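You operate a simulated robot arm through the tools that you are given. There is no shell and no other tool.

You are at the controls of a simulated robot arm. One attempt, no reset.

## Task
Clamp the blue webs, lay the green strip on, press it, bars up.
Fine: on the wheeled table; the table's two yellow bars down, strip across the joint, pressed by the thick green bar; that bar up again, yellow bars lifted off the web; other strips stay.

The check looks at the end state, three seconds after you hand in, the way a careful person would. Anything else that was tipped, shoved, dropped, spilled or broken makes it a failure.

## Robot
A 7-joint arm with a two-finger parallel gripper, fixed in place. Base frame: the origin is on the floor under the middle of its stand, x ahead of it, y to its left, z up; the work surface is at about z = 0.86. Units: m, degrees, N and s.
With the tool pointing down near the work surface it reaches from about 0.36 to 0.78 m from the base axis. Its first joint turns from -143.0 to 143.0 degrees. Payload 3 kg.
The TCP is the grasp point between the finger pads, 0.03 m short of the fingertips. In the tool frame z runs along the fingers and y along their closing line. Largest opening 0.11 m; finger width 0.02, thickness 0.01; the body of the gripper, 0.048 by 0.112 m, starts 0.055 m behind the TCP.
Orientation is that of the tool frame in the base frame, as a unit quaternion [x, y, z, w]. With the fingers straight down and closing along the base's y, the tool's x points along the base's -x, its y along +y and its z along -z.

## Interface
- The arm moves only by the tool nudge_tool. Its argument "rows" is a list of rows, each a list of 7 numbers: the shift along the tool's x, y, z in m, then the turn, a rotation vector about the tool's x, y, z in rad, then the gripper command, from -1 (fully open) to 1 (shut), values between in proportion. In form: [[x, y, z, wx, wy, wz, grip], ...]. A call has 1 to 20 rows; each row shifts and turns the commanded pose from where the row before left it, along the tool's axes as they then stand. A row lasts 0.2 s, in which the tool goes at most 0.05 m and 8.6 degrees; a call with a longer step from one row to the next is refused whole, and so is a gripper value outside its range. A pose out of reach is approached as far as the arm can. The call stops where the force on the tool passes 90 N (or 10 N more than at its start, if that is more) or the arm is blocked; 0.2 s more then pass. Each finger travels about 0.153 m/s and halts on what it meets, pressing with about 21 N; the grip force reading is that of the motor and also rises with nothing between the fingers. The clock runs only during rows and for 0.2 s after the last one: add rows that do not move to give the fingers time. It gives the time, the measured TCP pose, the force on the tool (base axes), the opening and the grip force at its end, in the units of the frame above (readings bear some noise), with the torque about the TCP (base axes, N m) and any sound that the robot's microphone picked up, and new pictures: "show" is both (left out), scene, wrist or none.
- Cameras (640 x 400 px; columns grow to the right, rows downward): "scene" is fixed at [0.399, -0.6528, 1.4501]; the picture's right is [1.00, 0.05, 0.00], its down [0.02, -0.36, -0.93] and it looks along [-0.05, 0.93, -0.36] (base axes); focal length 332 px, centre (320, 200). "wrist" rides on the gripper at [0.072, 0.017, -0.103] in the tool frame; the picture's right is [-0.23, 0.97, 0.00], its down [-0.76, -0.18, -0.62] and it looks along [-0.61, -0.14, 0.78] (tool axes); focal length 222 px, centre (320, 200). There is no depth. A picture from a camera that has moved, and an enlarged one, comes with that camera's place and axes in the base frame and with its lens. The place of the scene camera against the robot may be out by one fixed shift of up to 0.012 m in any direction.
- slide_trunk(by): moves the trunk up (or, below 0, down) by that many m; the arm rides with it, the base frame stays. It gives what a move gives, with no picture.
- enlarge(camera, box): a new picture of the part [left, top, right, bottom] of that camera's present view, enlarged. It takes no simulated time.
- sign_off(): hands the job in; it is judged then, once.

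Places have to be worked out from the pictures, the camera data and where the tool is seen. Open the gripper and draw the arm clear of the work before you hand the job in, unless the task says otherwise.

The tools are called by a JSON object that holds its "op" and its "data". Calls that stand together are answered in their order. nudge_tool: Moves the arm, as the interface text tells. Its arguments: {"type":"object","properties":{"rows":{"type":"array","items":{"type":"array","items":{"type":"number"}}},"show":{"type":"string","enum":["both","scene","wrist","none"]}},"required":["rows"]} The other tools are called the same way: slide_trunk (by) moves the trunk up or down; enlarge (camera, box) takes an enlarged picture of a part of a camera's view; sign_off () hands the job in.

At the start:

```text
time: 0.0
position: [0.3408, 0.3243, 1.3418]
tool_rot: [0.0, 1.0, 0.0, 0.0]
wrist_force: [0.3, 0.5, 0.6]
ft_torque: [0.01, -0.01, 0.02]
finger_gap: 0.1102
grasp_force: 0.1
trunk travel left (down, up): [-0.325, 0.165]
```

scene: 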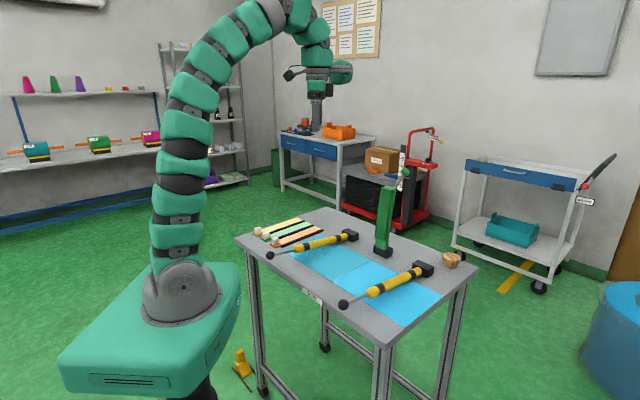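
wrist: 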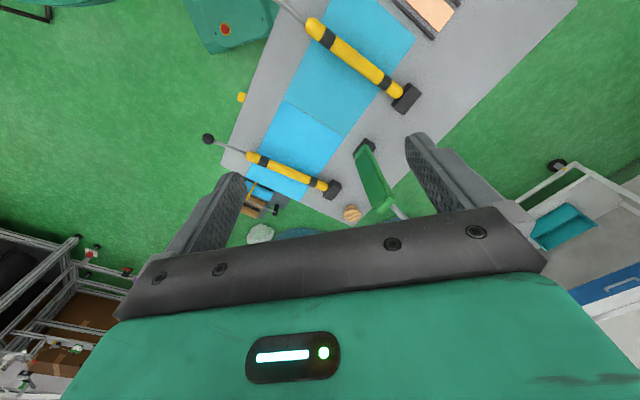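

The scene shows a wheeled table with two blue webs, two yellow bars hinged at black blocks, an upright green bar, and three coloured strips. I'll enlarge the relevant regions to work out places.

{"op": "enlarge", "data": {"camera": "scene", "box": [230, 200, 360, 281]}}

{"op": "enlarge", "data": {"camera": "scene", "box": [320, 140, 480, 240]}}

{"op": "enlarge", "data": {"camera": "scene", "box": [280, 220, 480, 345]}}

{"op": "enlarge", "data": {"camera": "wrist", "box": [180, 0, 480, 240]}}

```text
4.92 times, centred on (295, 240) of scene
camera zoom: at [0.399, -0.6528, 1.4501], right [1.0, 0.05, 0.0], down [0.02, -0.36, -0.93], along [-0.05, 0.93, -0.36], focal length 1632 px, centre (443, 1)
```

zoom: 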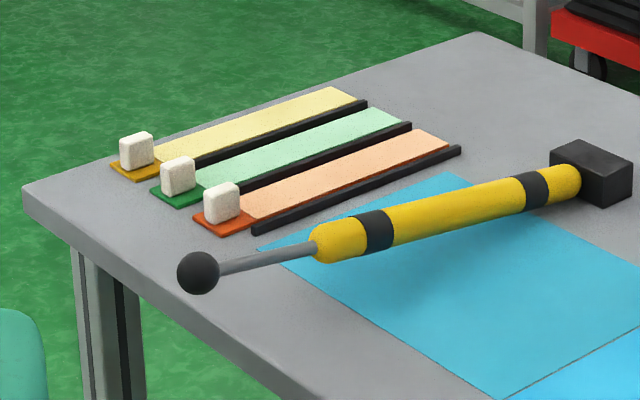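

```text
4.00 times, centred on (400, 190) of scene
camera zoom: at [0.399, -0.6528, 1.4501], right [1.0, 0.05, 0.0], down [0.02, -0.36, -0.93], along [-0.05, 0.93, -0.36], focal length 1326 px, centre (0, 240)
```

zoom: 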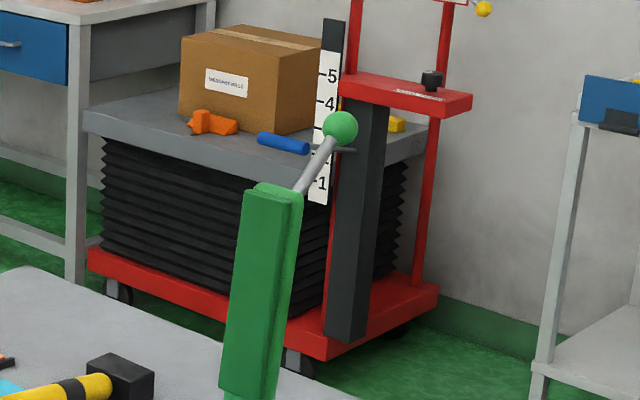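

```text
3.20 times, centred on (380, 282) of scene
camera zoom: at [0.399, -0.6528, 1.4501], right [1.0, 0.05, 0.0], down [0.02, -0.36, -0.93], along [-0.05, 0.93, -0.36], focal length 1061 px, centre (128, -64)
```

zoom: 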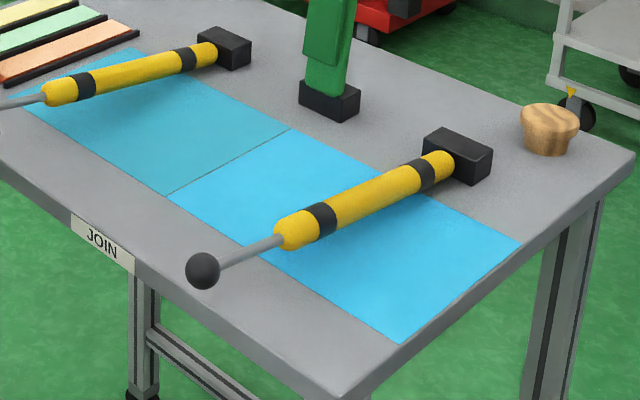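

```text
1.67 times, centred on (330, 120) of wrist
camera zoom: at [0.2658, 0.3406, 1.4448], right [0.23, 0.97, 0.0], down [0.76, -0.18, 0.62], along [0.61, -0.14, -0.78], focal length 370 px, centre (303, 333)
```

zoom: 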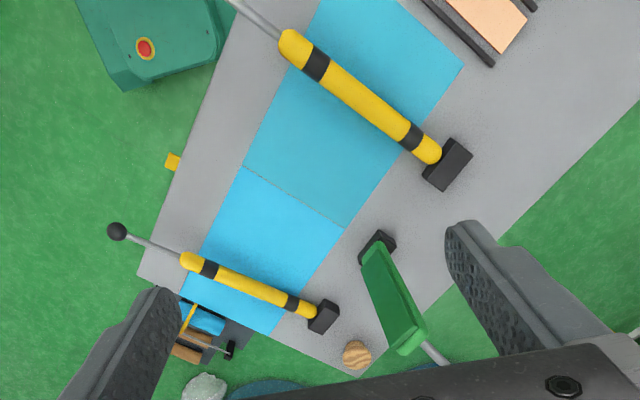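

The table is turned about 45° to the base; strips and the joint both run along roughly (0.71, 0.70). I'll yaw the tool +45° about the vertical so it lines up with the table, and look again.

{"op": "nudge_tool", "data": {"rows": [[0, 0, 0, 0, 0, -0.131, -1], [0, 0, 0, 0, 0, -0.131, -1], [0, 0, 0, 0, 0, -0.131, -1], [0, 0, 0, 0, 0, -0.131, -1], [0, 0, 0, 0, 0, -0.131, -1], [0, 0, 0, 0, 0, -0.13, -1], [0, 0, 0, 0, 0, 0, -1]], "show": "both"}}

```text
time: 1.6
position: [0.3389, 0.3254, 1.3422]
tool_rot: [-0.384, 0.923, 0.0, 0.0]
wrist_force: [0.5, -0.2, 0.0]
ft_torque: [-0.03, -0.01, 0.0]
finger_gap: 0.11
grasp_force: 0.0
trunk travel left (down, up): [-0.325, 0.165]
camera wrist: at [0.2756, 0.2849, 1.4449], right [-0.53, 0.85, 0.0], down [0.66, 0.41, 0.62], along [0.53, 0.33, -0.78], focal length 222 px, centre (320, 200)
```

scene: 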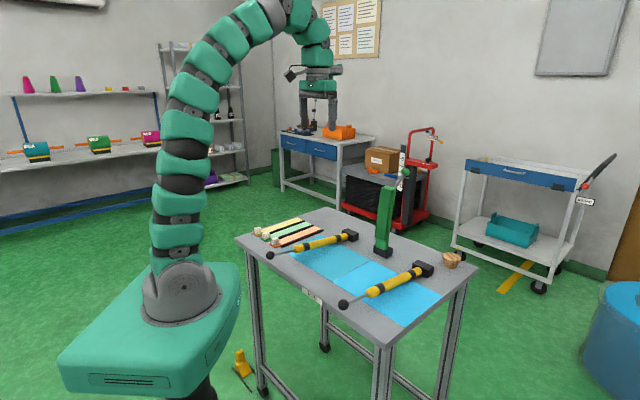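
wrist: 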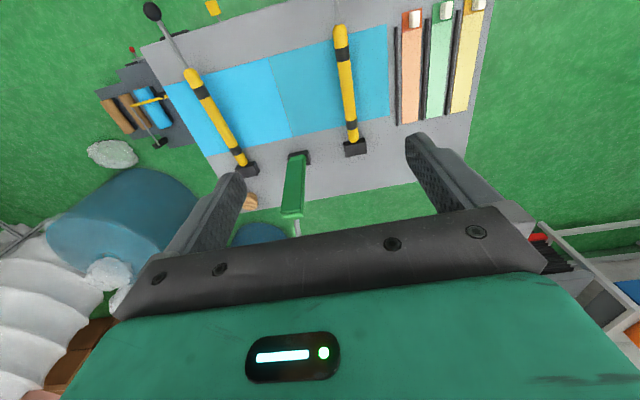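

The tool is now lined up with the table. I'll enlarge the wrist view for precise positions of joint, strips, bars.

{"op": "enlarge", "data": {"camera": "wrist", "box": [120, 0, 320, 125]}}

{"op": "enlarge", "data": {"camera": "wrist", "box": [310, 0, 510, 125]}}

{"op": "enlarge", "data": {"camera": "wrist", "box": [200, 110, 400, 235]}}

{"op": "enlarge", "data": {"camera": "scene", "box": [355, 150, 475, 225]}}

{"op": "enlarge", "data": {"camera": "scene", "box": [360, 210, 480, 285]}}

```text
3.20 times, centred on (220, 62) of wrist
camera zoom: at [0.2756, 0.2849, 1.4449], right [-0.53, 0.85, 0.0], down [0.66, 0.41, 0.62], along [0.53, 0.33, -0.78], focal length 711 px, centre (640, 640)
```

zoom: 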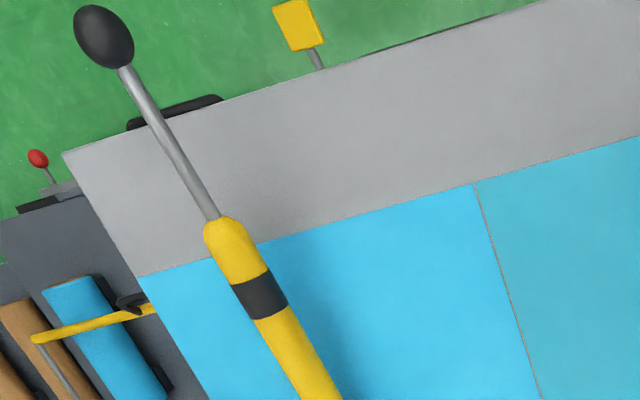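

```text
3.20 times, centred on (410, 62) of wrist
camera zoom: at [0.2756, 0.2849, 1.4449], right [-0.53, 0.85, 0.0], down [0.66, 0.41, 0.62], along [0.53, 0.33, -0.78], focal length 711 px, centre (32, 640)
```

zoom: 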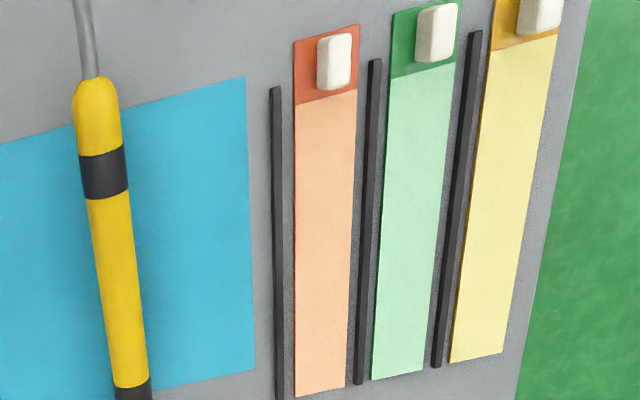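

```text
3.20 times, centred on (300, 172) of wrist
camera zoom: at [0.2756, 0.2849, 1.4449], right [-0.53, 0.85, 0.0], down [0.66, 0.41, 0.62], along [0.53, 0.33, -0.78], focal length 711 px, centre (384, 288)
```

zoom: 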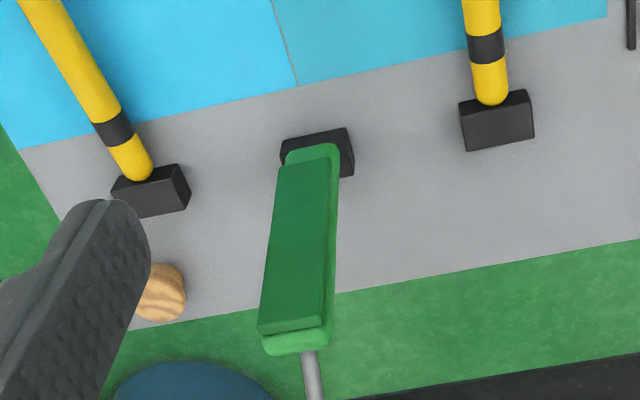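

```text
5.33 times, centred on (415, 188) of scene
camera zoom: at [0.399, -0.6528, 1.4501], right [1.0, 0.05, 0.0], down [0.02, -0.36, -0.93], along [-0.05, 0.93, -0.36], focal length 1768 px, centre (-187, 267)
```

zoom: 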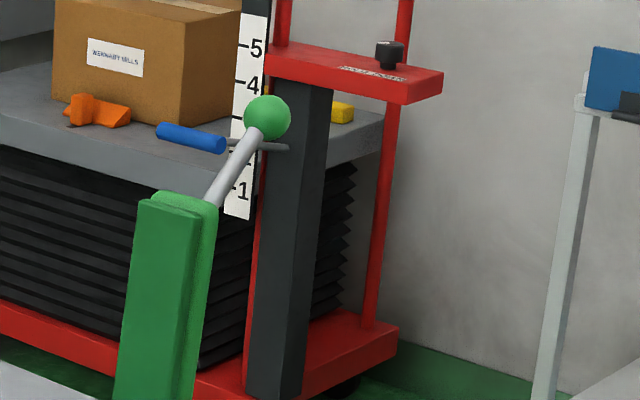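

```text
5.33 times, centred on (420, 248) of scene
camera zoom: at [0.399, -0.6528, 1.4501], right [1.0, 0.05, 0.0], down [0.02, -0.36, -0.93], along [-0.05, 0.93, -0.36], focal length 1768 px, centre (-213, -53)
```

zoom: 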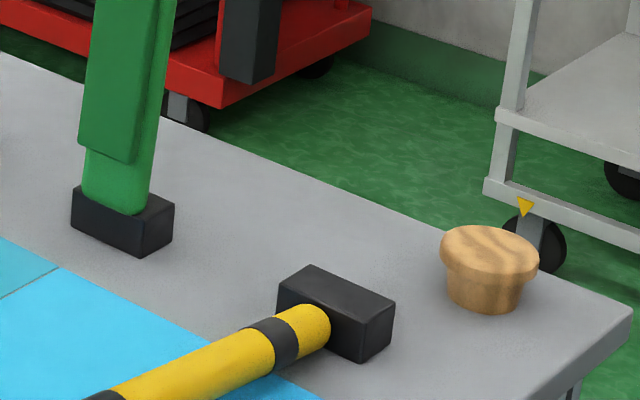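

The table axes come out at 45°: joint at about a=0.121 (a=(x−y)/√2), b=0.43–0.62 (b=(x+y)/√2), yellow bars at a≈−0.04 and 0.284, green strip at a≈−0.25. I'll move above the right yellow bar's handle and lower to see it closely.

{"op": "nudge_tool", "data": {"rows": [[0.0167, -0.0459, 0, 0, 0, 0, -1], [0.0167, -0.0459, 0, 0, 0, 0, -1], [0.0167, -0.0459, 0, 0, 0, 0, -1], [0.0167, -0.0459, 0, 0, 0, 0, -1], [0.0167, -0.0459, 0, 0, 0, 0, -1], [0.0167, -0.0459, 0, 0, 0, 0, -1], [0, 0, 0.048, 0, 0, 0, -1], [0, 0, 0.048, 0, 0, 0, -1], [0, 0, 0.048, 0, 0, 0, -1], [0, 0, 0.048, 0, 0, 0, -1], [0, 0, 0.048, 0, 0, 0, -1], [0, 0, 0, 0, 0, 0, -1]], "show": "both"}}

```text
time: 4.2
position: [0.4615, 0.0612, 1.1019]
tool_rot: [-0.383, 0.924, 0.0, 0.0]
wrist_force: [1.0, -0.3, 0.9]
ft_torque: [0.0, -0.02, 0.01]
finger_gap: 0.11
grasp_force: 0.0
trunk travel left (down, up): [-0.325, 0.165]
camera wrist: at [0.3972, 0.0203, 1.2059], right [-0.53, 0.85, 0.0], down [0.66, 0.41, 0.62], along [0.53, 0.33, -0.78], focal length 222 px, centre (320, 200)
```

scene: 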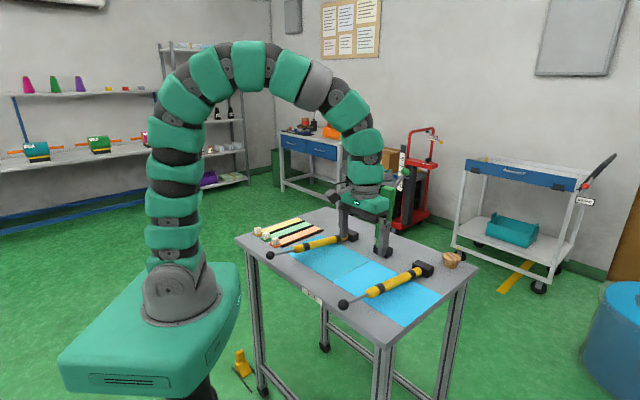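
wrist: 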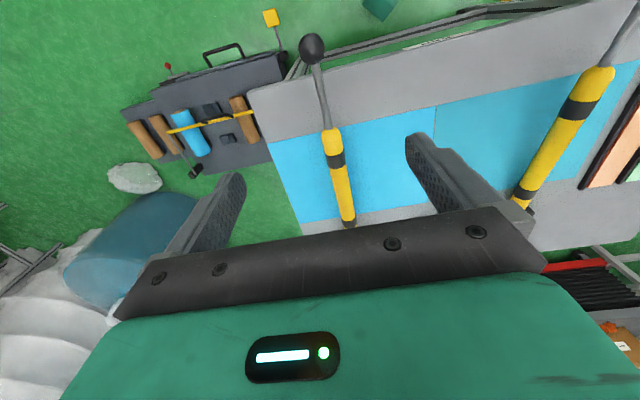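

From this nearer view I'll enlarge the right bar and joint to triangulate heights against the previous view.

{"op": "enlarge", "data": {"camera": "wrist", "box": [240, 20, 440, 145]}}

{"op": "enlarge", "data": {"camera": "wrist", "box": [240, 110, 440, 235]}}

{"op": "enlarge", "data": {"camera": "wrist", "box": [440, 0, 640, 125]}}

```text
3.20 times, centred on (340, 82) of wrist
camera zoom: at [0.3972, 0.0203, 1.2059], right [-0.53, 0.85, 0.0], down [0.66, 0.41, 0.62], along [0.53, 0.33, -0.78], focal length 711 px, centre (256, 576)
```

zoom: 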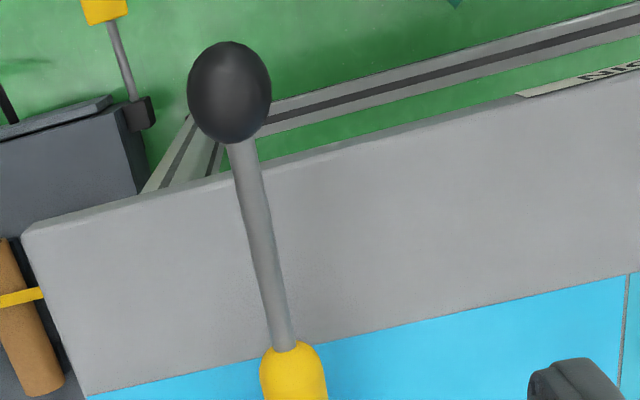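

```text
3.20 times, centred on (340, 172) of wrist
camera zoom: at [0.3972, 0.0203, 1.2059], right [-0.53, 0.85, 0.0], down [0.66, 0.41, 0.62], along [0.53, 0.33, -0.78], focal length 711 px, centre (256, 288)
```

zoom: 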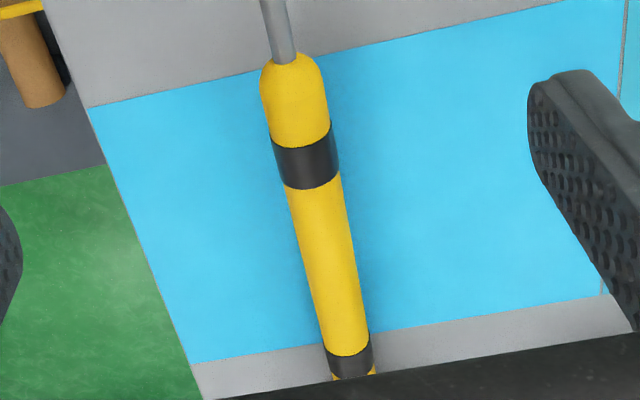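

```text
3.20 times, centred on (540, 62) of wrist
camera zoom: at [0.3972, 0.0203, 1.2059], right [-0.53, 0.85, 0.0], down [0.66, 0.41, 0.62], along [0.53, 0.33, -0.78], focal length 711 px, centre (-384, 640)
```

zoom: 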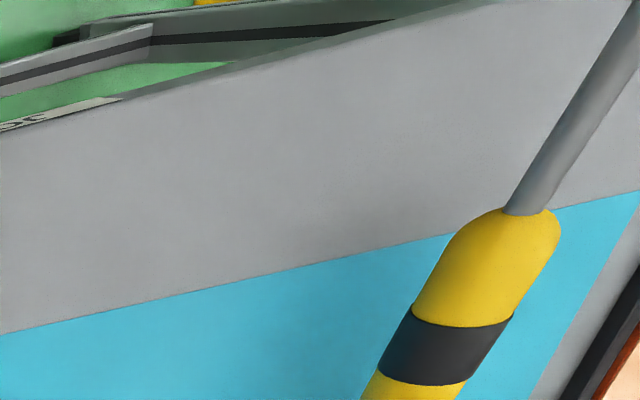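

Right bar: axis at a≈0.280, knob z≈0.92, tilted up about 8° from a pivot near b=0.66; table surface z≈0.86. I'll shut the fingers and descend to just above its rod.

{"op": "nudge_tool", "data": {"rows": [[0, 0.003, 0, 0, 0, 0, 1], [0, 0, 0, 0, 0, 0, 1], [0, 0, 0.035, 0, 0, 0, 1], [0, 0, 0.035, 0, 0, 0, 1], [0, 0, 0.035, 0, 0, 0, 1], [0, 0, 0.03, 0, 0, 0, 1], [0, 0, 0, 0, 0, 0, 1]], "show": "both"}}

```text
time: 5.8
position: [0.4608, 0.0598, 0.9691]
tool_rot: [-0.382, 0.924, 0.0, -0.001]
wrist_force: [0.5, 0.1, 0.3]
ft_torque: [0.02, 0.0, 0.01]
finger_gap: 0.0
grasp_force: 21.1
trunk travel left (down, up): [-0.325, 0.165]
camera wrist: at [0.397, 0.0193, 1.0717], right [-0.53, 0.85, 0.0], down [0.66, 0.41, 0.62], along [0.53, 0.33, -0.78], focal length 222 px, centre (320, 200)
```

scene: 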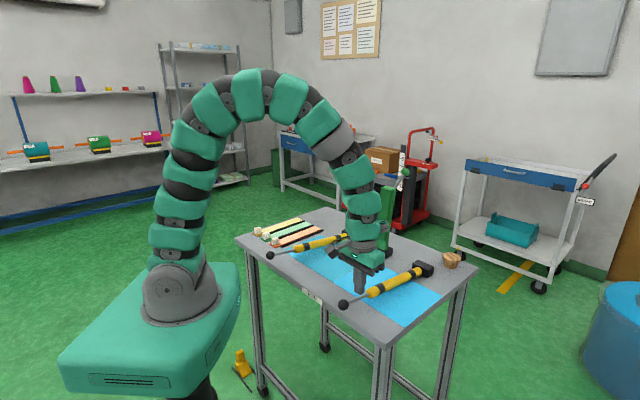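
wrist: 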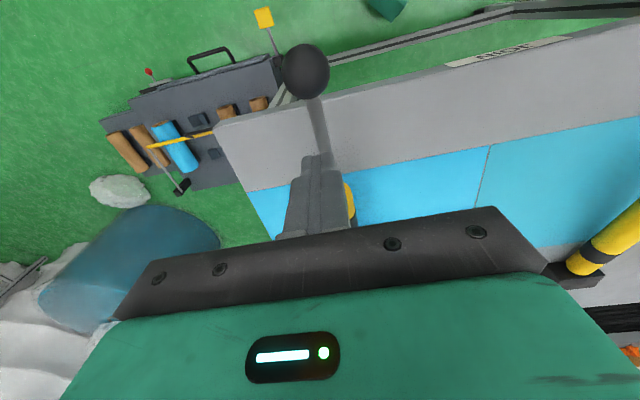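

Fingers are shut and just above the rod. I'll enlarge to check lateral alignment with the rod before pressing.

{"op": "enlarge", "data": {"camera": "wrist", "box": [260, 40, 380, 240]}}

{"op": "enlarge", "data": {"camera": "scene", "box": [320, 240, 440, 315]}}

```text
2.00 times, centred on (320, 140) of wrist
camera zoom: at [0.397, 0.0193, 1.0717], right [-0.53, 0.85, 0.0], down [0.66, 0.41, 0.62], along [0.53, 0.33, -0.78], focal length 444 px, centre (320, 320)
```

zoom: 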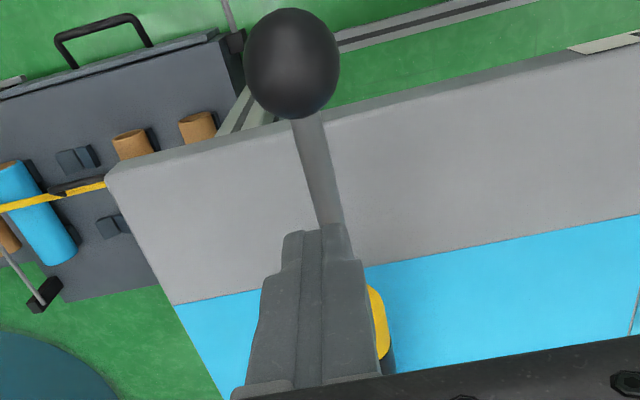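

```text
5.33 times, centred on (380, 278) of scene
camera zoom: at [0.399, -0.6528, 1.4501], right [1.0, 0.05, 0.0], down [0.02, -0.36, -0.93], along [-0.05, 0.93, -0.36], focal length 1768 px, centre (0, -213)
```

zoom: 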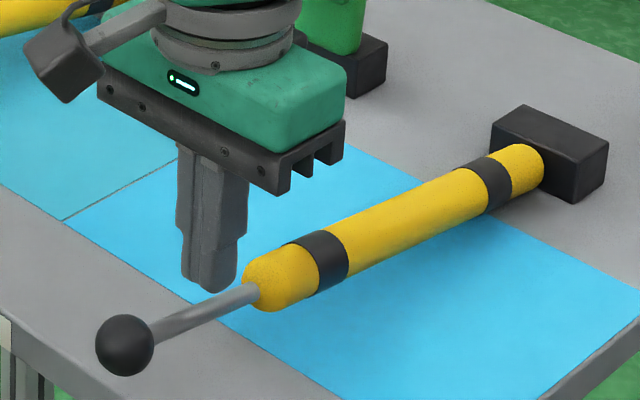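

The rod sits about 5 mm toward −a of the fingertips, so I'll shift by that and come down to light contact.

{"op": "nudge_tool", "data": {"rows": [[0, 0.005, 0, 0, 0, 0, 1], [0, 0, 0.005, 0, 0, 0, 1], [0, 0, 0.005, 0, 0, 0, 1], [0, 0, 0.005, 0, 0, 0, 1], [0, 0, 0.005, 0, 0, 0, 1], [0, 0, 0.005, 0, 0, 0, 1], [0, 0, 0.005, 0, 0, 0, 1]], "show": "wrist"}}

```text
time: 7.4
position: [0.4578, 0.0652, 0.9385]
tool_rot: [-0.383, 0.924, 0.001, 0.0]
wrist_force: [0.0, 0.2, 1.0]
ft_torque: [0.02, -0.05, 0.01]
finger_gap: 0.0
grasp_force: 21.7
trunk travel left (down, up): [-0.325, 0.165]
camera wrist: at [0.3931, 0.0246, 1.0418], right [-0.53, 0.85, 0.0], down [0.66, 0.41, 0.62], along [0.53, 0.33, -0.78], focal length 222 px, centre (320, 200)
```

wrist: 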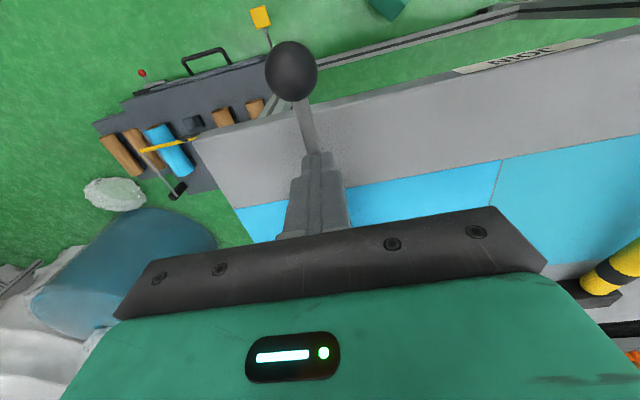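

Still no clear contact force with fingertips at z≈0.909; I'll continue down in small steps.

{"op": "nudge_tool", "data": {"rows": [[0, 0, 0.004, 0, 0, 0, 1], [0, 0, 0.004, 0, 0, 0, 1], [0, 0, 0.004, 0, 0, 0, 1]], "show": "wrist"}}

```text
time: 8.2
position: [0.4579, 0.0638, 0.9254]
tool_rot: [-0.382, 0.924, 0.0, 0.0]
wrist_force: [-0.2, 1.6, 0.7]
ft_torque: [0.02, -0.02, -0.02]
finger_gap: 0.0002
grasp_force: 20.8
trunk travel left (down, up): [-0.325, 0.165]
camera wrist: at [0.3934, 0.0235, 1.0288], right [-0.53, 0.85, 0.0], down [0.66, 0.41, 0.62], along [0.53, 0.33, -0.78], focal length 222 px, centre (320, 200)
```

wrist: 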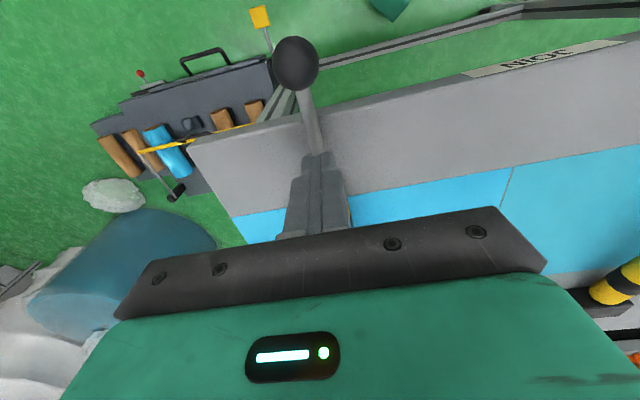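

{"op": "enlarge", "data": {"camera": "scene", "box": [320, 240, 440, 315]}}

{"op": "enlarge", "data": {"camera": "wrist", "box": [260, 20, 380, 220]}}

```text
5.33 times, centred on (380, 278) of scene
camera zoom: at [0.399, -0.6528, 1.4501], right [1.0, 0.05, 0.0], down [0.02, -0.36, -0.93], along [-0.05, 0.93, -0.36], focal length 1768 px, centre (0, -213)
```

zoom: 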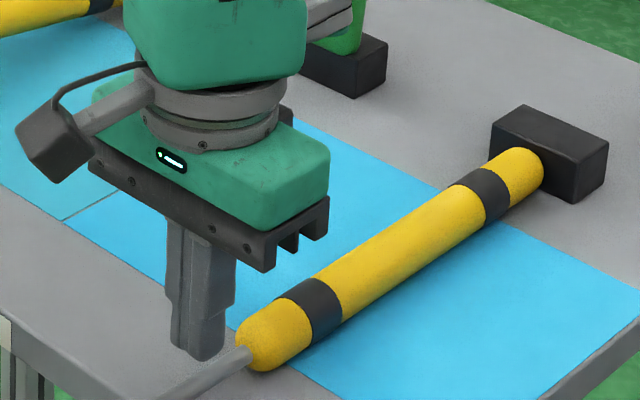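

```text
2.00 times, centred on (320, 120) of wrist
camera zoom: at [0.3934, 0.0235, 1.0288], right [-0.53, 0.85, 0.0], down [0.66, 0.41, 0.62], along [0.53, 0.33, -0.78], focal length 444 px, centre (320, 360)
```

zoom: 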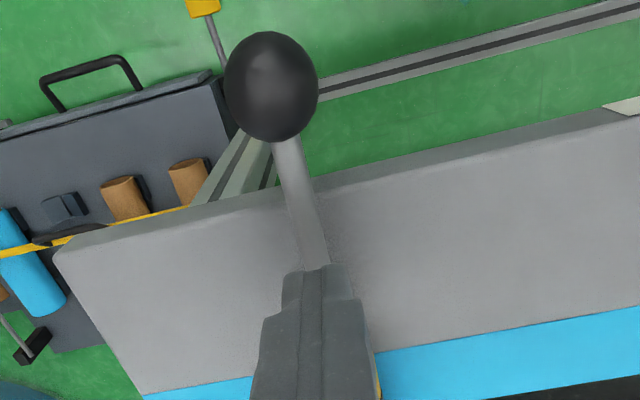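

The right bar has moved down with almost no force. I'll keep descending to confirm it's seated on the web.

{"op": "nudge_tool", "data": {"rows": [[0, 0, 0.004, 0, 0, 0, 1], [0, 0, 0.004, 0, 0, 0, 1], [0, 0, 0.004, 0, 0, 0, 1]], "show": "both"}}

```text
time: 9.0
position: [0.458, 0.0644, 0.914]
tool_rot: [-0.384, 0.923, 0.0, 0.0]
wrist_force: [-0.7, 0.7, -0.1]
ft_torque: [0.0, 0.01, -0.01]
finger_gap: 0.0001
grasp_force: 20.8
trunk travel left (down, up): [-0.325, 0.165]
camera wrist: at [0.3934, 0.0242, 1.0166], right [-0.53, 0.85, 0.0], down [0.66, 0.41, 0.62], along [0.53, 0.33, -0.78], focal length 222 px, centre (320, 200)
```

scene: 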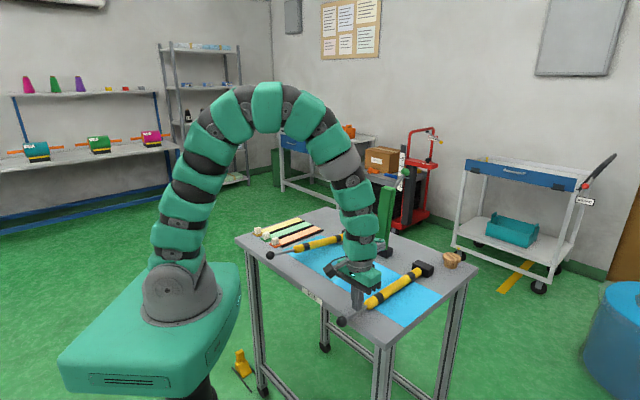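
wrist: 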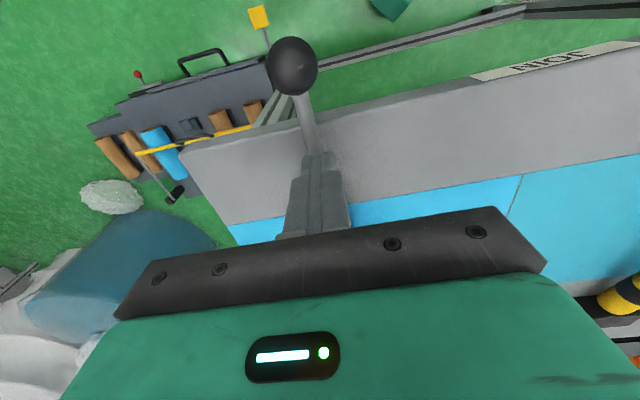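

Force is still near zero at fingertip z≈0.884, close to the expected seated height. I'll go down a few more 3 mm steps watching the force.

{"op": "nudge_tool", "data": {"rows": [[0, 0, 0.003, 0, 0, 0, 1], [0, 0, 0.003, 0, 0, 0, 1]], "show": "none"}}

{"op": "enlarge", "data": {"camera": "scene", "box": [320, 250, 440, 325]}}

```text
time: 9.6
position: [0.4576, 0.0649, 0.9108]
tool_rot: [-0.383, 0.924, -0.002, 0.003]
wrist_force: [-4.1, -3.0, 50.0]
ft_torque: [-0.49, 0.41, 0.05]
finger_gap: 0.0
grasp_force: 21.2
trunk travel left (down, up): [-0.325, 0.165]
```

```text
5.33 times, centred on (380, 288) of scene
camera zoom: at [0.399, -0.6528, 1.4501], right [1.0, 0.05, 0.0], down [0.02, -0.36, -0.93], along [-0.05, 0.93, -0.36], focal length 1768 px, centre (0, -267)
```

zoom: 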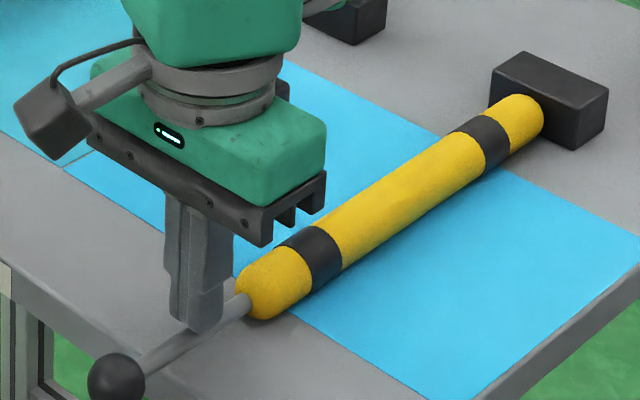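

Contact at 50 N with the rod at the expected seated height, so the right bar is down. I'll lift off and check that it stays.

{"op": "nudge_tool", "data": {"rows": [[0, 0, -0.01, 0, 0, 0, 1], [0, 0, -0.03, 0, 0, 0, 1], [0, 0, -0.04, 0, 0, 0, 1], [0, 0, -0.04, 0, 0, 0, 1], [0, 0, 0, 0, 0, 0, 1]], "show": "both"}}

{"op": "enlarge", "data": {"camera": "scene", "box": [320, 250, 440, 325]}}

```text
time: 10.8
position: [0.4583, 0.0639, 1.0278]
tool_rot: [-0.383, 0.924, 0.0, -0.001]
wrist_force: [0.2, -1.2, 0.1]
ft_torque: [0.03, -0.01, 0.01]
finger_gap: 0.0002
grasp_force: 21.4
trunk travel left (down, up): [-0.325, 0.165]
camera wrist: at [0.3934, 0.0238, 1.131], right [-0.53, 0.85, 0.0], down [0.66, 0.41, 0.62], along [0.53, 0.33, -0.78], focal length 222 px, centre (320, 200)
```

scene: 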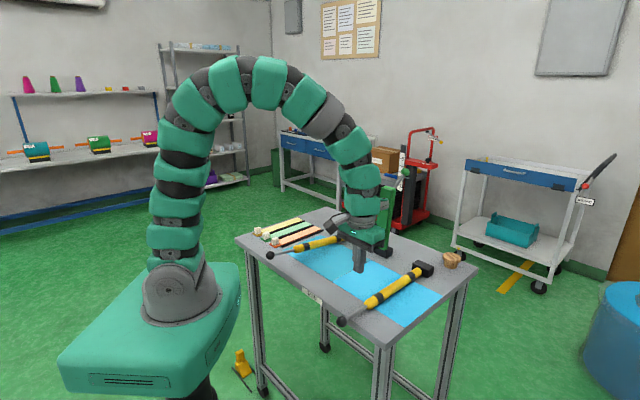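
wrist: 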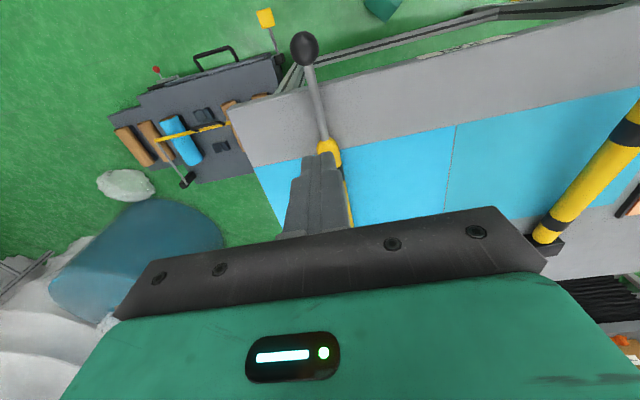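

```text
5.33 times, centred on (380, 288) of scene
camera zoom: at [0.399, -0.6528, 1.4501], right [1.0, 0.05, 0.0], down [0.02, -0.36, -0.93], along [-0.05, 0.93, -0.36], focal length 1768 px, centre (0, -267)
```

zoom: 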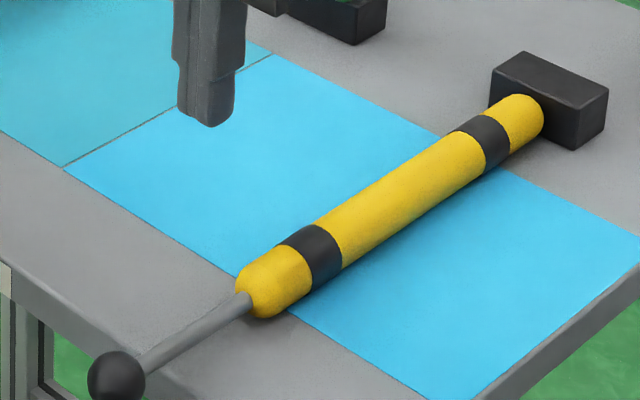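

The right bar stays down. Now I move at safe height over to the left bar's rod (a≈−0.04, b≈0.38).

{"op": "nudge_tool", "data": {"rows": [[-0.0015, 0.0456, 0, 0, 0, 0, 1], [-0.0015, 0.0456, 0, 0, 0, 0, 1], [-0.0015, 0.0456, 0, 0, 0, 0, 1], [-0.0015, 0.0456, 0, 0, 0, 0, 1], [-0.0015, 0.0456, 0, 0, 0, 0, 1], [-0.0015, 0.0456, 0, 0, 0, 0, 1], [-0.0015, 0.0456, 0, 0, 0, 0, 1], [0, 0, 0, 0, 0, 0, 1]], "show": "both"}}

{"op": "enlarge", "data": {"camera": "wrist", "box": [240, 0, 400, 240]}}

```text
time: 12.6
position: [0.2381, 0.2939, 1.0274]
tool_rot: [-0.383, 0.924, 0.0, 0.0]
wrist_force: [0.0, -0.6, 0.4]
ft_torque: [0.05, -0.02, -0.01]
finger_gap: 0.0
grasp_force: 20.9
trunk travel left (down, up): [-0.325, 0.165]
camera wrist: at [0.1735, 0.2536, 1.1303], right [-0.53, 0.85, 0.0], down [0.66, 0.41, 0.62], along [0.53, 0.33, -0.78], focal length 222 px, centre (320, 200)
```

scene: 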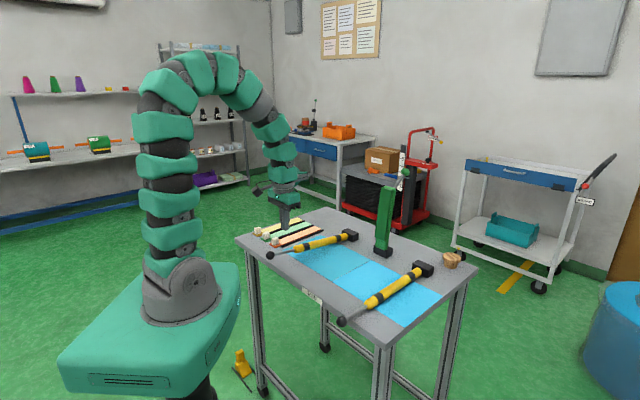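
wrist: 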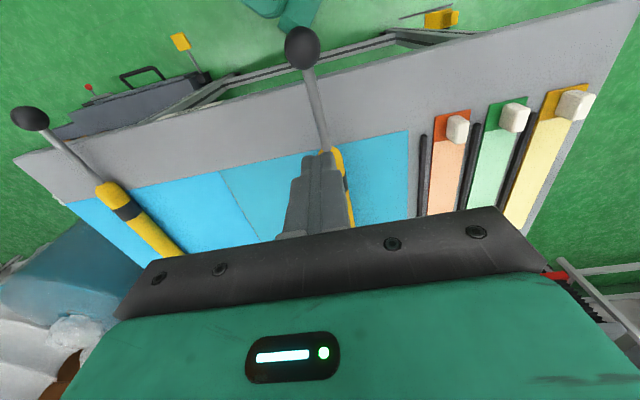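

```text
1.67 times, centred on (320, 120) of wrist
camera zoom: at [0.1735, 0.2536, 1.1303], right [-0.53, 0.85, 0.0], down [0.66, 0.41, 0.62], along [0.53, 0.33, -0.78], focal length 370 px, centre (320, 333)
```

zoom: 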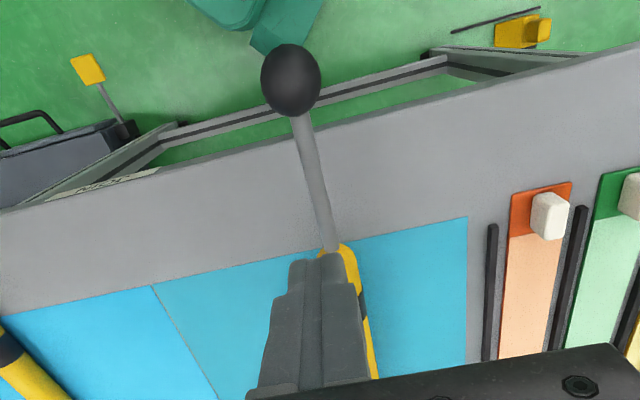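

The fingertips are lined up over the left rod. I'll descend and press it down in the same gentle way.

{"op": "nudge_tool", "data": {"rows": [[0, 0, 0.035, 0, 0, 0, 1], [0, 0, 0.035, 0, 0, 0, 1], [0, 0, 0.006, 0, 0, 0, 1], [0, 0, 0.005, 0, 0, 0, 1], [0, 0, 0.005, 0, 0, 0, 1], [0, 0, 0.005, 0, 0, 0, 1], [0, 0, 0.005, 0, 0, 0, 1], [0, 0, 0.005, 0, 0, 0, 1], [0, 0, 0.005, 0, 0, 0, 1], [0, 0, 0.004, 0, 0, 0, 1]], "show": "both"}}

```text
time: 14.8
position: [0.2398, 0.2991, 0.918]
tool_rot: [-0.382, 0.924, 0.0, 0.001]
wrist_force: [-0.8, -1.0, -0.2]
ft_torque: [0.02, -0.02, -0.01]
finger_gap: 0.0
grasp_force: 20.4
trunk travel left (down, up): [-0.325, 0.165]
camera wrist: at [0.1751, 0.2578, 1.0205], right [-0.53, 0.85, 0.0], down [0.66, 0.41, 0.62], along [0.53, 0.33, -0.78], focal length 222 px, centre (320, 200)
```

scene: 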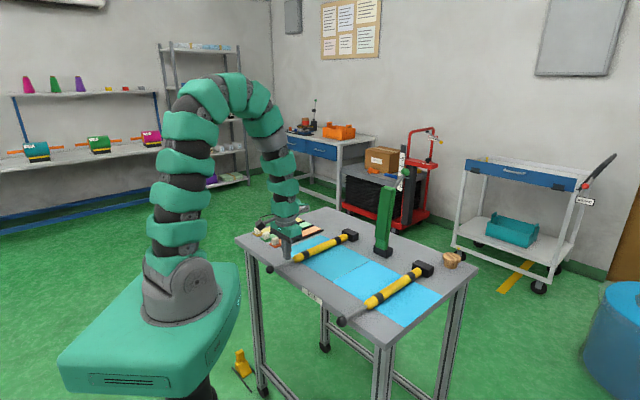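
wrist: 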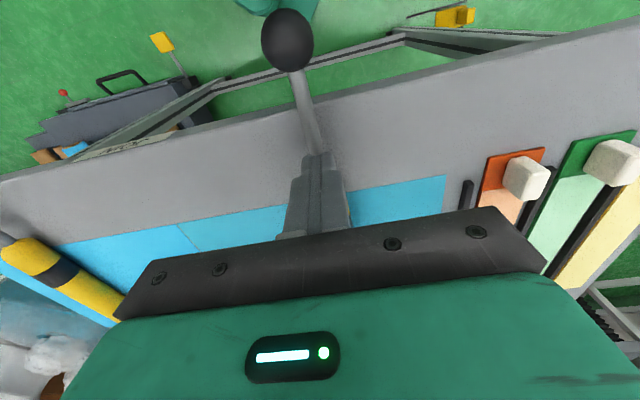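

The left bar has followed down without force. A few more 3 mm steps to seat it.

{"op": "nudge_tool", "data": {"rows": [[0, 0, 0.003, 0, 0, 0, 1], [0, 0, 0.003, 0, 0, 0, 1], [0, 0, 0.003, 0, 0, 0, 1]], "show": "none"}}

{"op": "enlarge", "data": {"camera": "scene", "box": [240, 210, 380, 298]}}

```text
time: 15.6
position: [0.239, 0.2983, 0.9109]
tool_rot: [-0.383, 0.924, 0.001, 0.001]
wrist_force: [-0.4, -0.6, 44.3]
ft_torque: [-0.36, 0.26, 0.02]
finger_gap: 0.0
grasp_force: 21.1
trunk travel left (down, up): [-0.325, 0.165]
```

```text
4.55 times, centred on (310, 254) of scene
camera zoom: at [0.399, -0.6528, 1.4501], right [1.0, 0.05, 0.0], down [0.02, -0.36, -0.93], along [-0.05, 0.93, -0.36], focal length 1507 px, centre (366, -46)
```

zoom: 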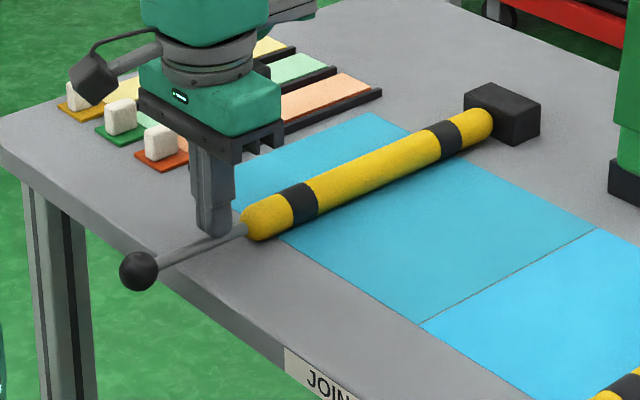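

The left bar is seated too (44 N). I'll rise, then move over the green strip's foam cube (a≈−0.251, b≈0.43) with the fingers partly opened.

{"op": "nudge_tool", "data": {"rows": [[0, 0, -0.01, 0, 0, 0, 1], [0, 0, -0.04, 0, 0, 0, 1], [0, 0, -0.04, 0, 0, 0, 1], [0, 0, -0.04, 0, 0, 0, 1], [-0.0104, 0.0418, 0, 0, 0, 0, 0.2], [-0.0104, 0.0418, 0, 0, 0, 0, 0.2], [-0.0104, 0.0418, 0, 0, 0, 0, 0.2], [-0.0104, 0.0418, 0, 0, 0, 0, 0.2], [-0.0104, 0.0418, 0, 0, 0, 0, 0.2], [0, 0, 0, 0, 0, 0, 0.2]], "show": "both"}}

{"op": "enlarge", "data": {"camera": "wrist", "box": [200, 40, 440, 240]}}

{"op": "enlarge", "data": {"camera": "scene", "box": [230, 200, 360, 281]}}

```text
time: 17.8
position: [0.1294, 0.4806, 1.0409]
tool_rot: [-0.383, 0.924, 0.001, -0.001]
wrist_force: [-0.7, 0.4, 0.3]
ft_torque: [0.04, -0.02, 0.0]
finger_gap: 0.0442
grasp_force: 0.1
trunk travel left (down, up): [-0.325, 0.165]
camera wrist: at [0.065, 0.4402, 1.1441], right [-0.53, 0.85, 0.0], down [0.66, 0.41, 0.62], along [0.53, 0.33, -0.78], focal length 222 px, centre (320, 200)
```

scene: 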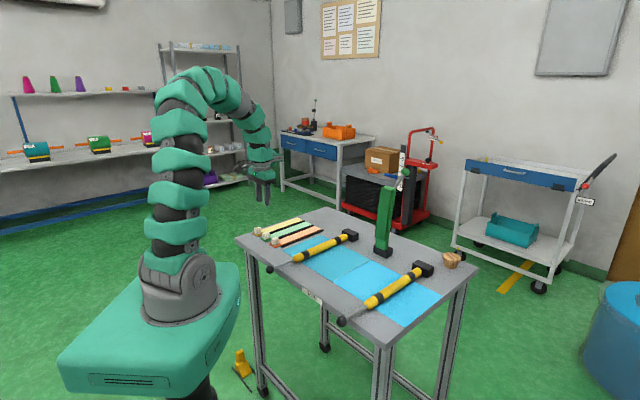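
wrist: 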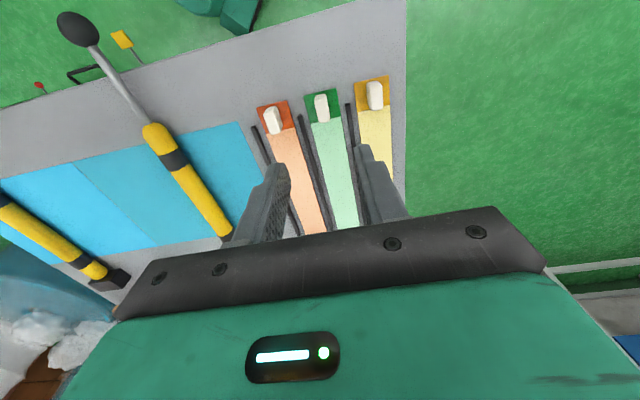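

```text
2.00 times, centred on (320, 140) of wrist
camera zoom: at [0.065, 0.4402, 1.1441], right [-0.53, 0.85, 0.0], down [0.66, 0.41, 0.62], along [0.53, 0.33, -0.78], focal length 444 px, centre (320, 320)
```

zoom: 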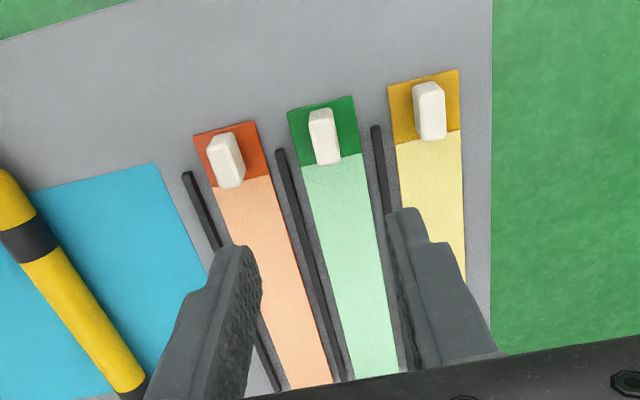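

```text
4.92 times, centred on (295, 240) of scene
camera zoom: at [0.399, -0.6528, 1.4501], right [1.0, 0.05, 0.0], down [0.02, -0.36, -0.93], along [-0.05, 0.93, -0.36], focal length 1632 px, centre (443, 1)
```

zoom: 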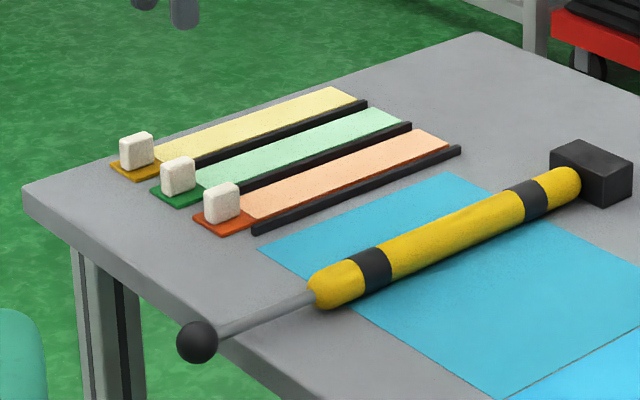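

The foam cube is narrow (~16 mm) and about centred under the gripper; rails start near its far end so I keep the opening small and grip slightly toward the near side. Descending part-way to check.

{"op": "nudge_tool", "data": {"rows": [[0, 0.0015, 0, 0, 0, 0, 0.42], [0, 0, 0.035, 0, 0, 0, 0.42], [0, 0, 0.035, 0, 0, 0, 0.42], [0, 0, 0.03, 0, 0, 0, 0.42], [0, 0, 0, 0, 0, 0, 0.42]], "show": "wrist"}}

{"op": "enlarge", "data": {"camera": "wrist", "box": [240, 80, 400, 210]}}

{"op": "enlarge", "data": {"camera": "scene", "box": [230, 200, 360, 281]}}

```text
time: 19.0
position: [0.1302, 0.4833, 0.9381]
tool_rot: [-0.383, 0.924, 0.0, 0.0]
wrist_force: [0.8, 0.0, -0.7]
ft_torque: [0.01, 0.02, -0.03]
finger_gap: 0.0319
grasp_force: 0.1
trunk travel left (down, up): [-0.325, 0.165]
camera wrist: at [0.0644, 0.4431, 1.041], right [-0.53, 0.85, 0.0], down [0.66, 0.41, 0.62], along [0.53, 0.33, -0.78], focal length 222 px, centre (320, 200)
```

wrist: 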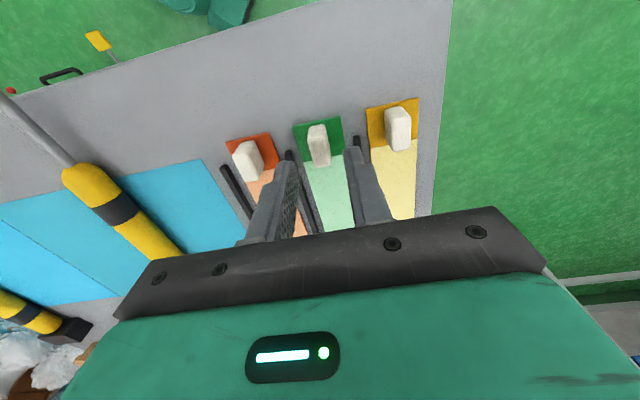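

```text
3.08 times, centred on (320, 145) of wrist
camera zoom: at [0.0644, 0.4431, 1.041], right [-0.53, 0.85, 0.0], down [0.66, 0.41, 0.62], along [0.53, 0.33, -0.78], focal length 684 px, centre (320, 369)
```

zoom: 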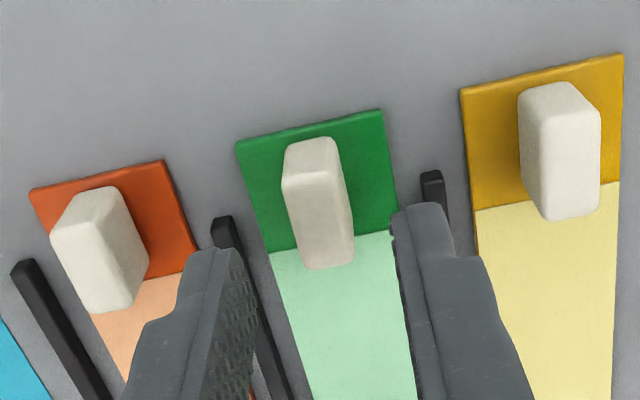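

```text
4.92 times, centred on (295, 240) of scene
camera zoom: at [0.399, -0.6528, 1.4501], right [1.0, 0.05, 0.0], down [0.02, -0.36, -0.93], along [-0.05, 0.93, -0.36], focal length 1632 px, centre (443, 1)
```

zoom: 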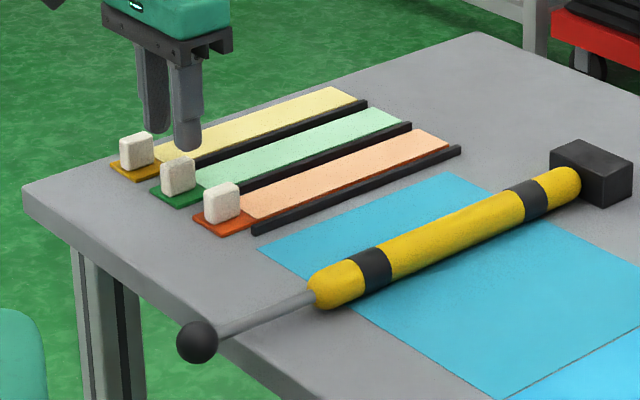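

The cube is centred between the fingers. I'll shift 4 mm toward the robot to stay off the rails, narrow the opening to 26 mm, go down to fingertip z≈0.868 and look before gripping.

{"op": "nudge_tool", "data": {"rows": [[0.004, 0, 0, 0, 0, 0, 0.527], [0, 0, 0.01, 0, 0, 0, 0.527], [0, 0, 0.01, 0, 0, 0, 0.527], [0, 0, 0.01, 0, 0, 0, 0.527], [0, 0, 0.009, 0, 0, 0, 0.527], [0, 0, 0, 0, 0, 0, 0.527]], "show": "wrist"}}

{"op": "enlarge", "data": {"camera": "wrist", "box": [240, 100, 400, 230]}}

{"op": "enlarge", "data": {"camera": "scene", "box": [240, 210, 310, 254]}}

```text
time: 20.4
position: [0.1249, 0.4819, 0.9015]
tool_rot: [-0.383, 0.924, 0.0, 0.0]
wrist_force: [-0.6, -0.2, -0.4]
ft_torque: [0.01, 0.0, 0.02]
finger_gap: 0.026
grasp_force: 0.1
trunk travel left (down, up): [-0.325, 0.165]
camera wrist: at [0.0606, 0.4409, 1.004], right [-0.53, 0.85, 0.0], down [0.66, 0.41, 0.62], along [0.53, 0.33, -0.78], focal length 222 px, centre (320, 200)
```

wrist: 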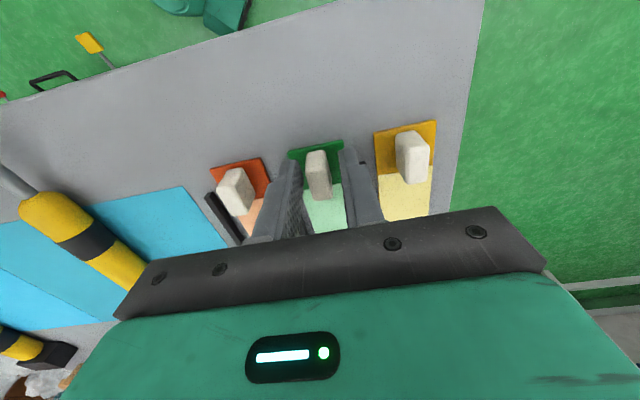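

```text
3.08 times, centred on (320, 165) of wrist
camera zoom: at [0.0606, 0.4409, 1.004], right [-0.53, 0.85, 0.0], down [0.66, 0.41, 0.62], along [0.53, 0.33, -0.78], focal length 684 px, centre (320, 308)
```

zoom: 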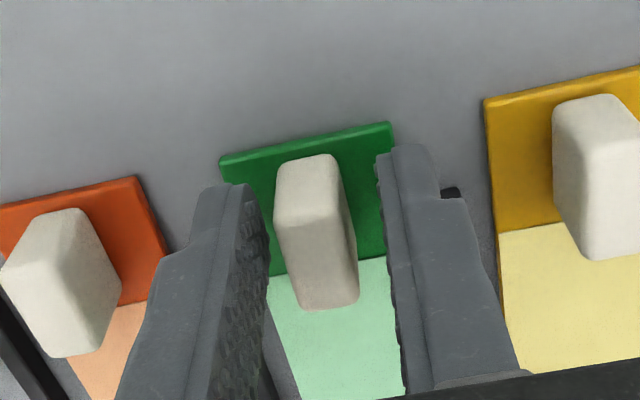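

```text
9.09 times, centred on (275, 232) of scene
camera zoom: at [0.399, -0.6528, 1.4501], right [1.0, 0.05, 0.0], down [0.02, -0.36, -0.93], along [-0.05, 0.93, -0.36], focal length 3014 px, centre (729, -91)
```

zoom: 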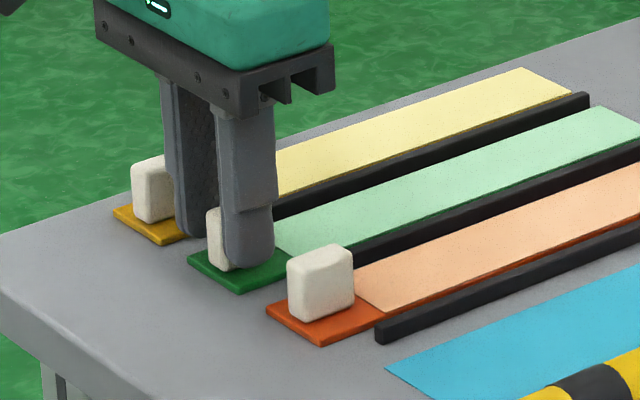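

The fingers straddle the cube well. I'll go down 3 mm more and close on it.

{"op": "nudge_tool", "data": {"rows": [[0, 0, 0.003, 0, 0, 0, 0.527], [0, 0, 0, 0, 0, 0, 1], [0, 0, 0, 0, 0, 0, 1], [0, 0, 0, 0, 0, 0, 1]], "show": "wrist"}}

```text
time: 21.4
position: [0.1252, 0.4817, 0.897]
tool_rot: [-0.382, 0.924, 0.0, 0.001]
wrist_force: [0.7, -0.6, 0.4]
ft_torque: [0.15, -0.17, -0.05]
finger_gap: 0.0126
grasp_force: 21.2
trunk travel left (down, up): [-0.325, 0.165]
camera wrist: at [0.0603, 0.4415, 1.0005], right [-0.53, 0.85, 0.0], down [0.66, 0.41, 0.62], along [0.53, 0.33, -0.78], focal length 222 px, centre (320, 200)
```

wrist: 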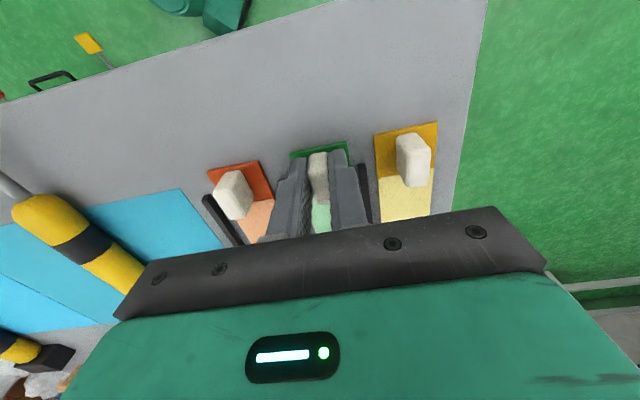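

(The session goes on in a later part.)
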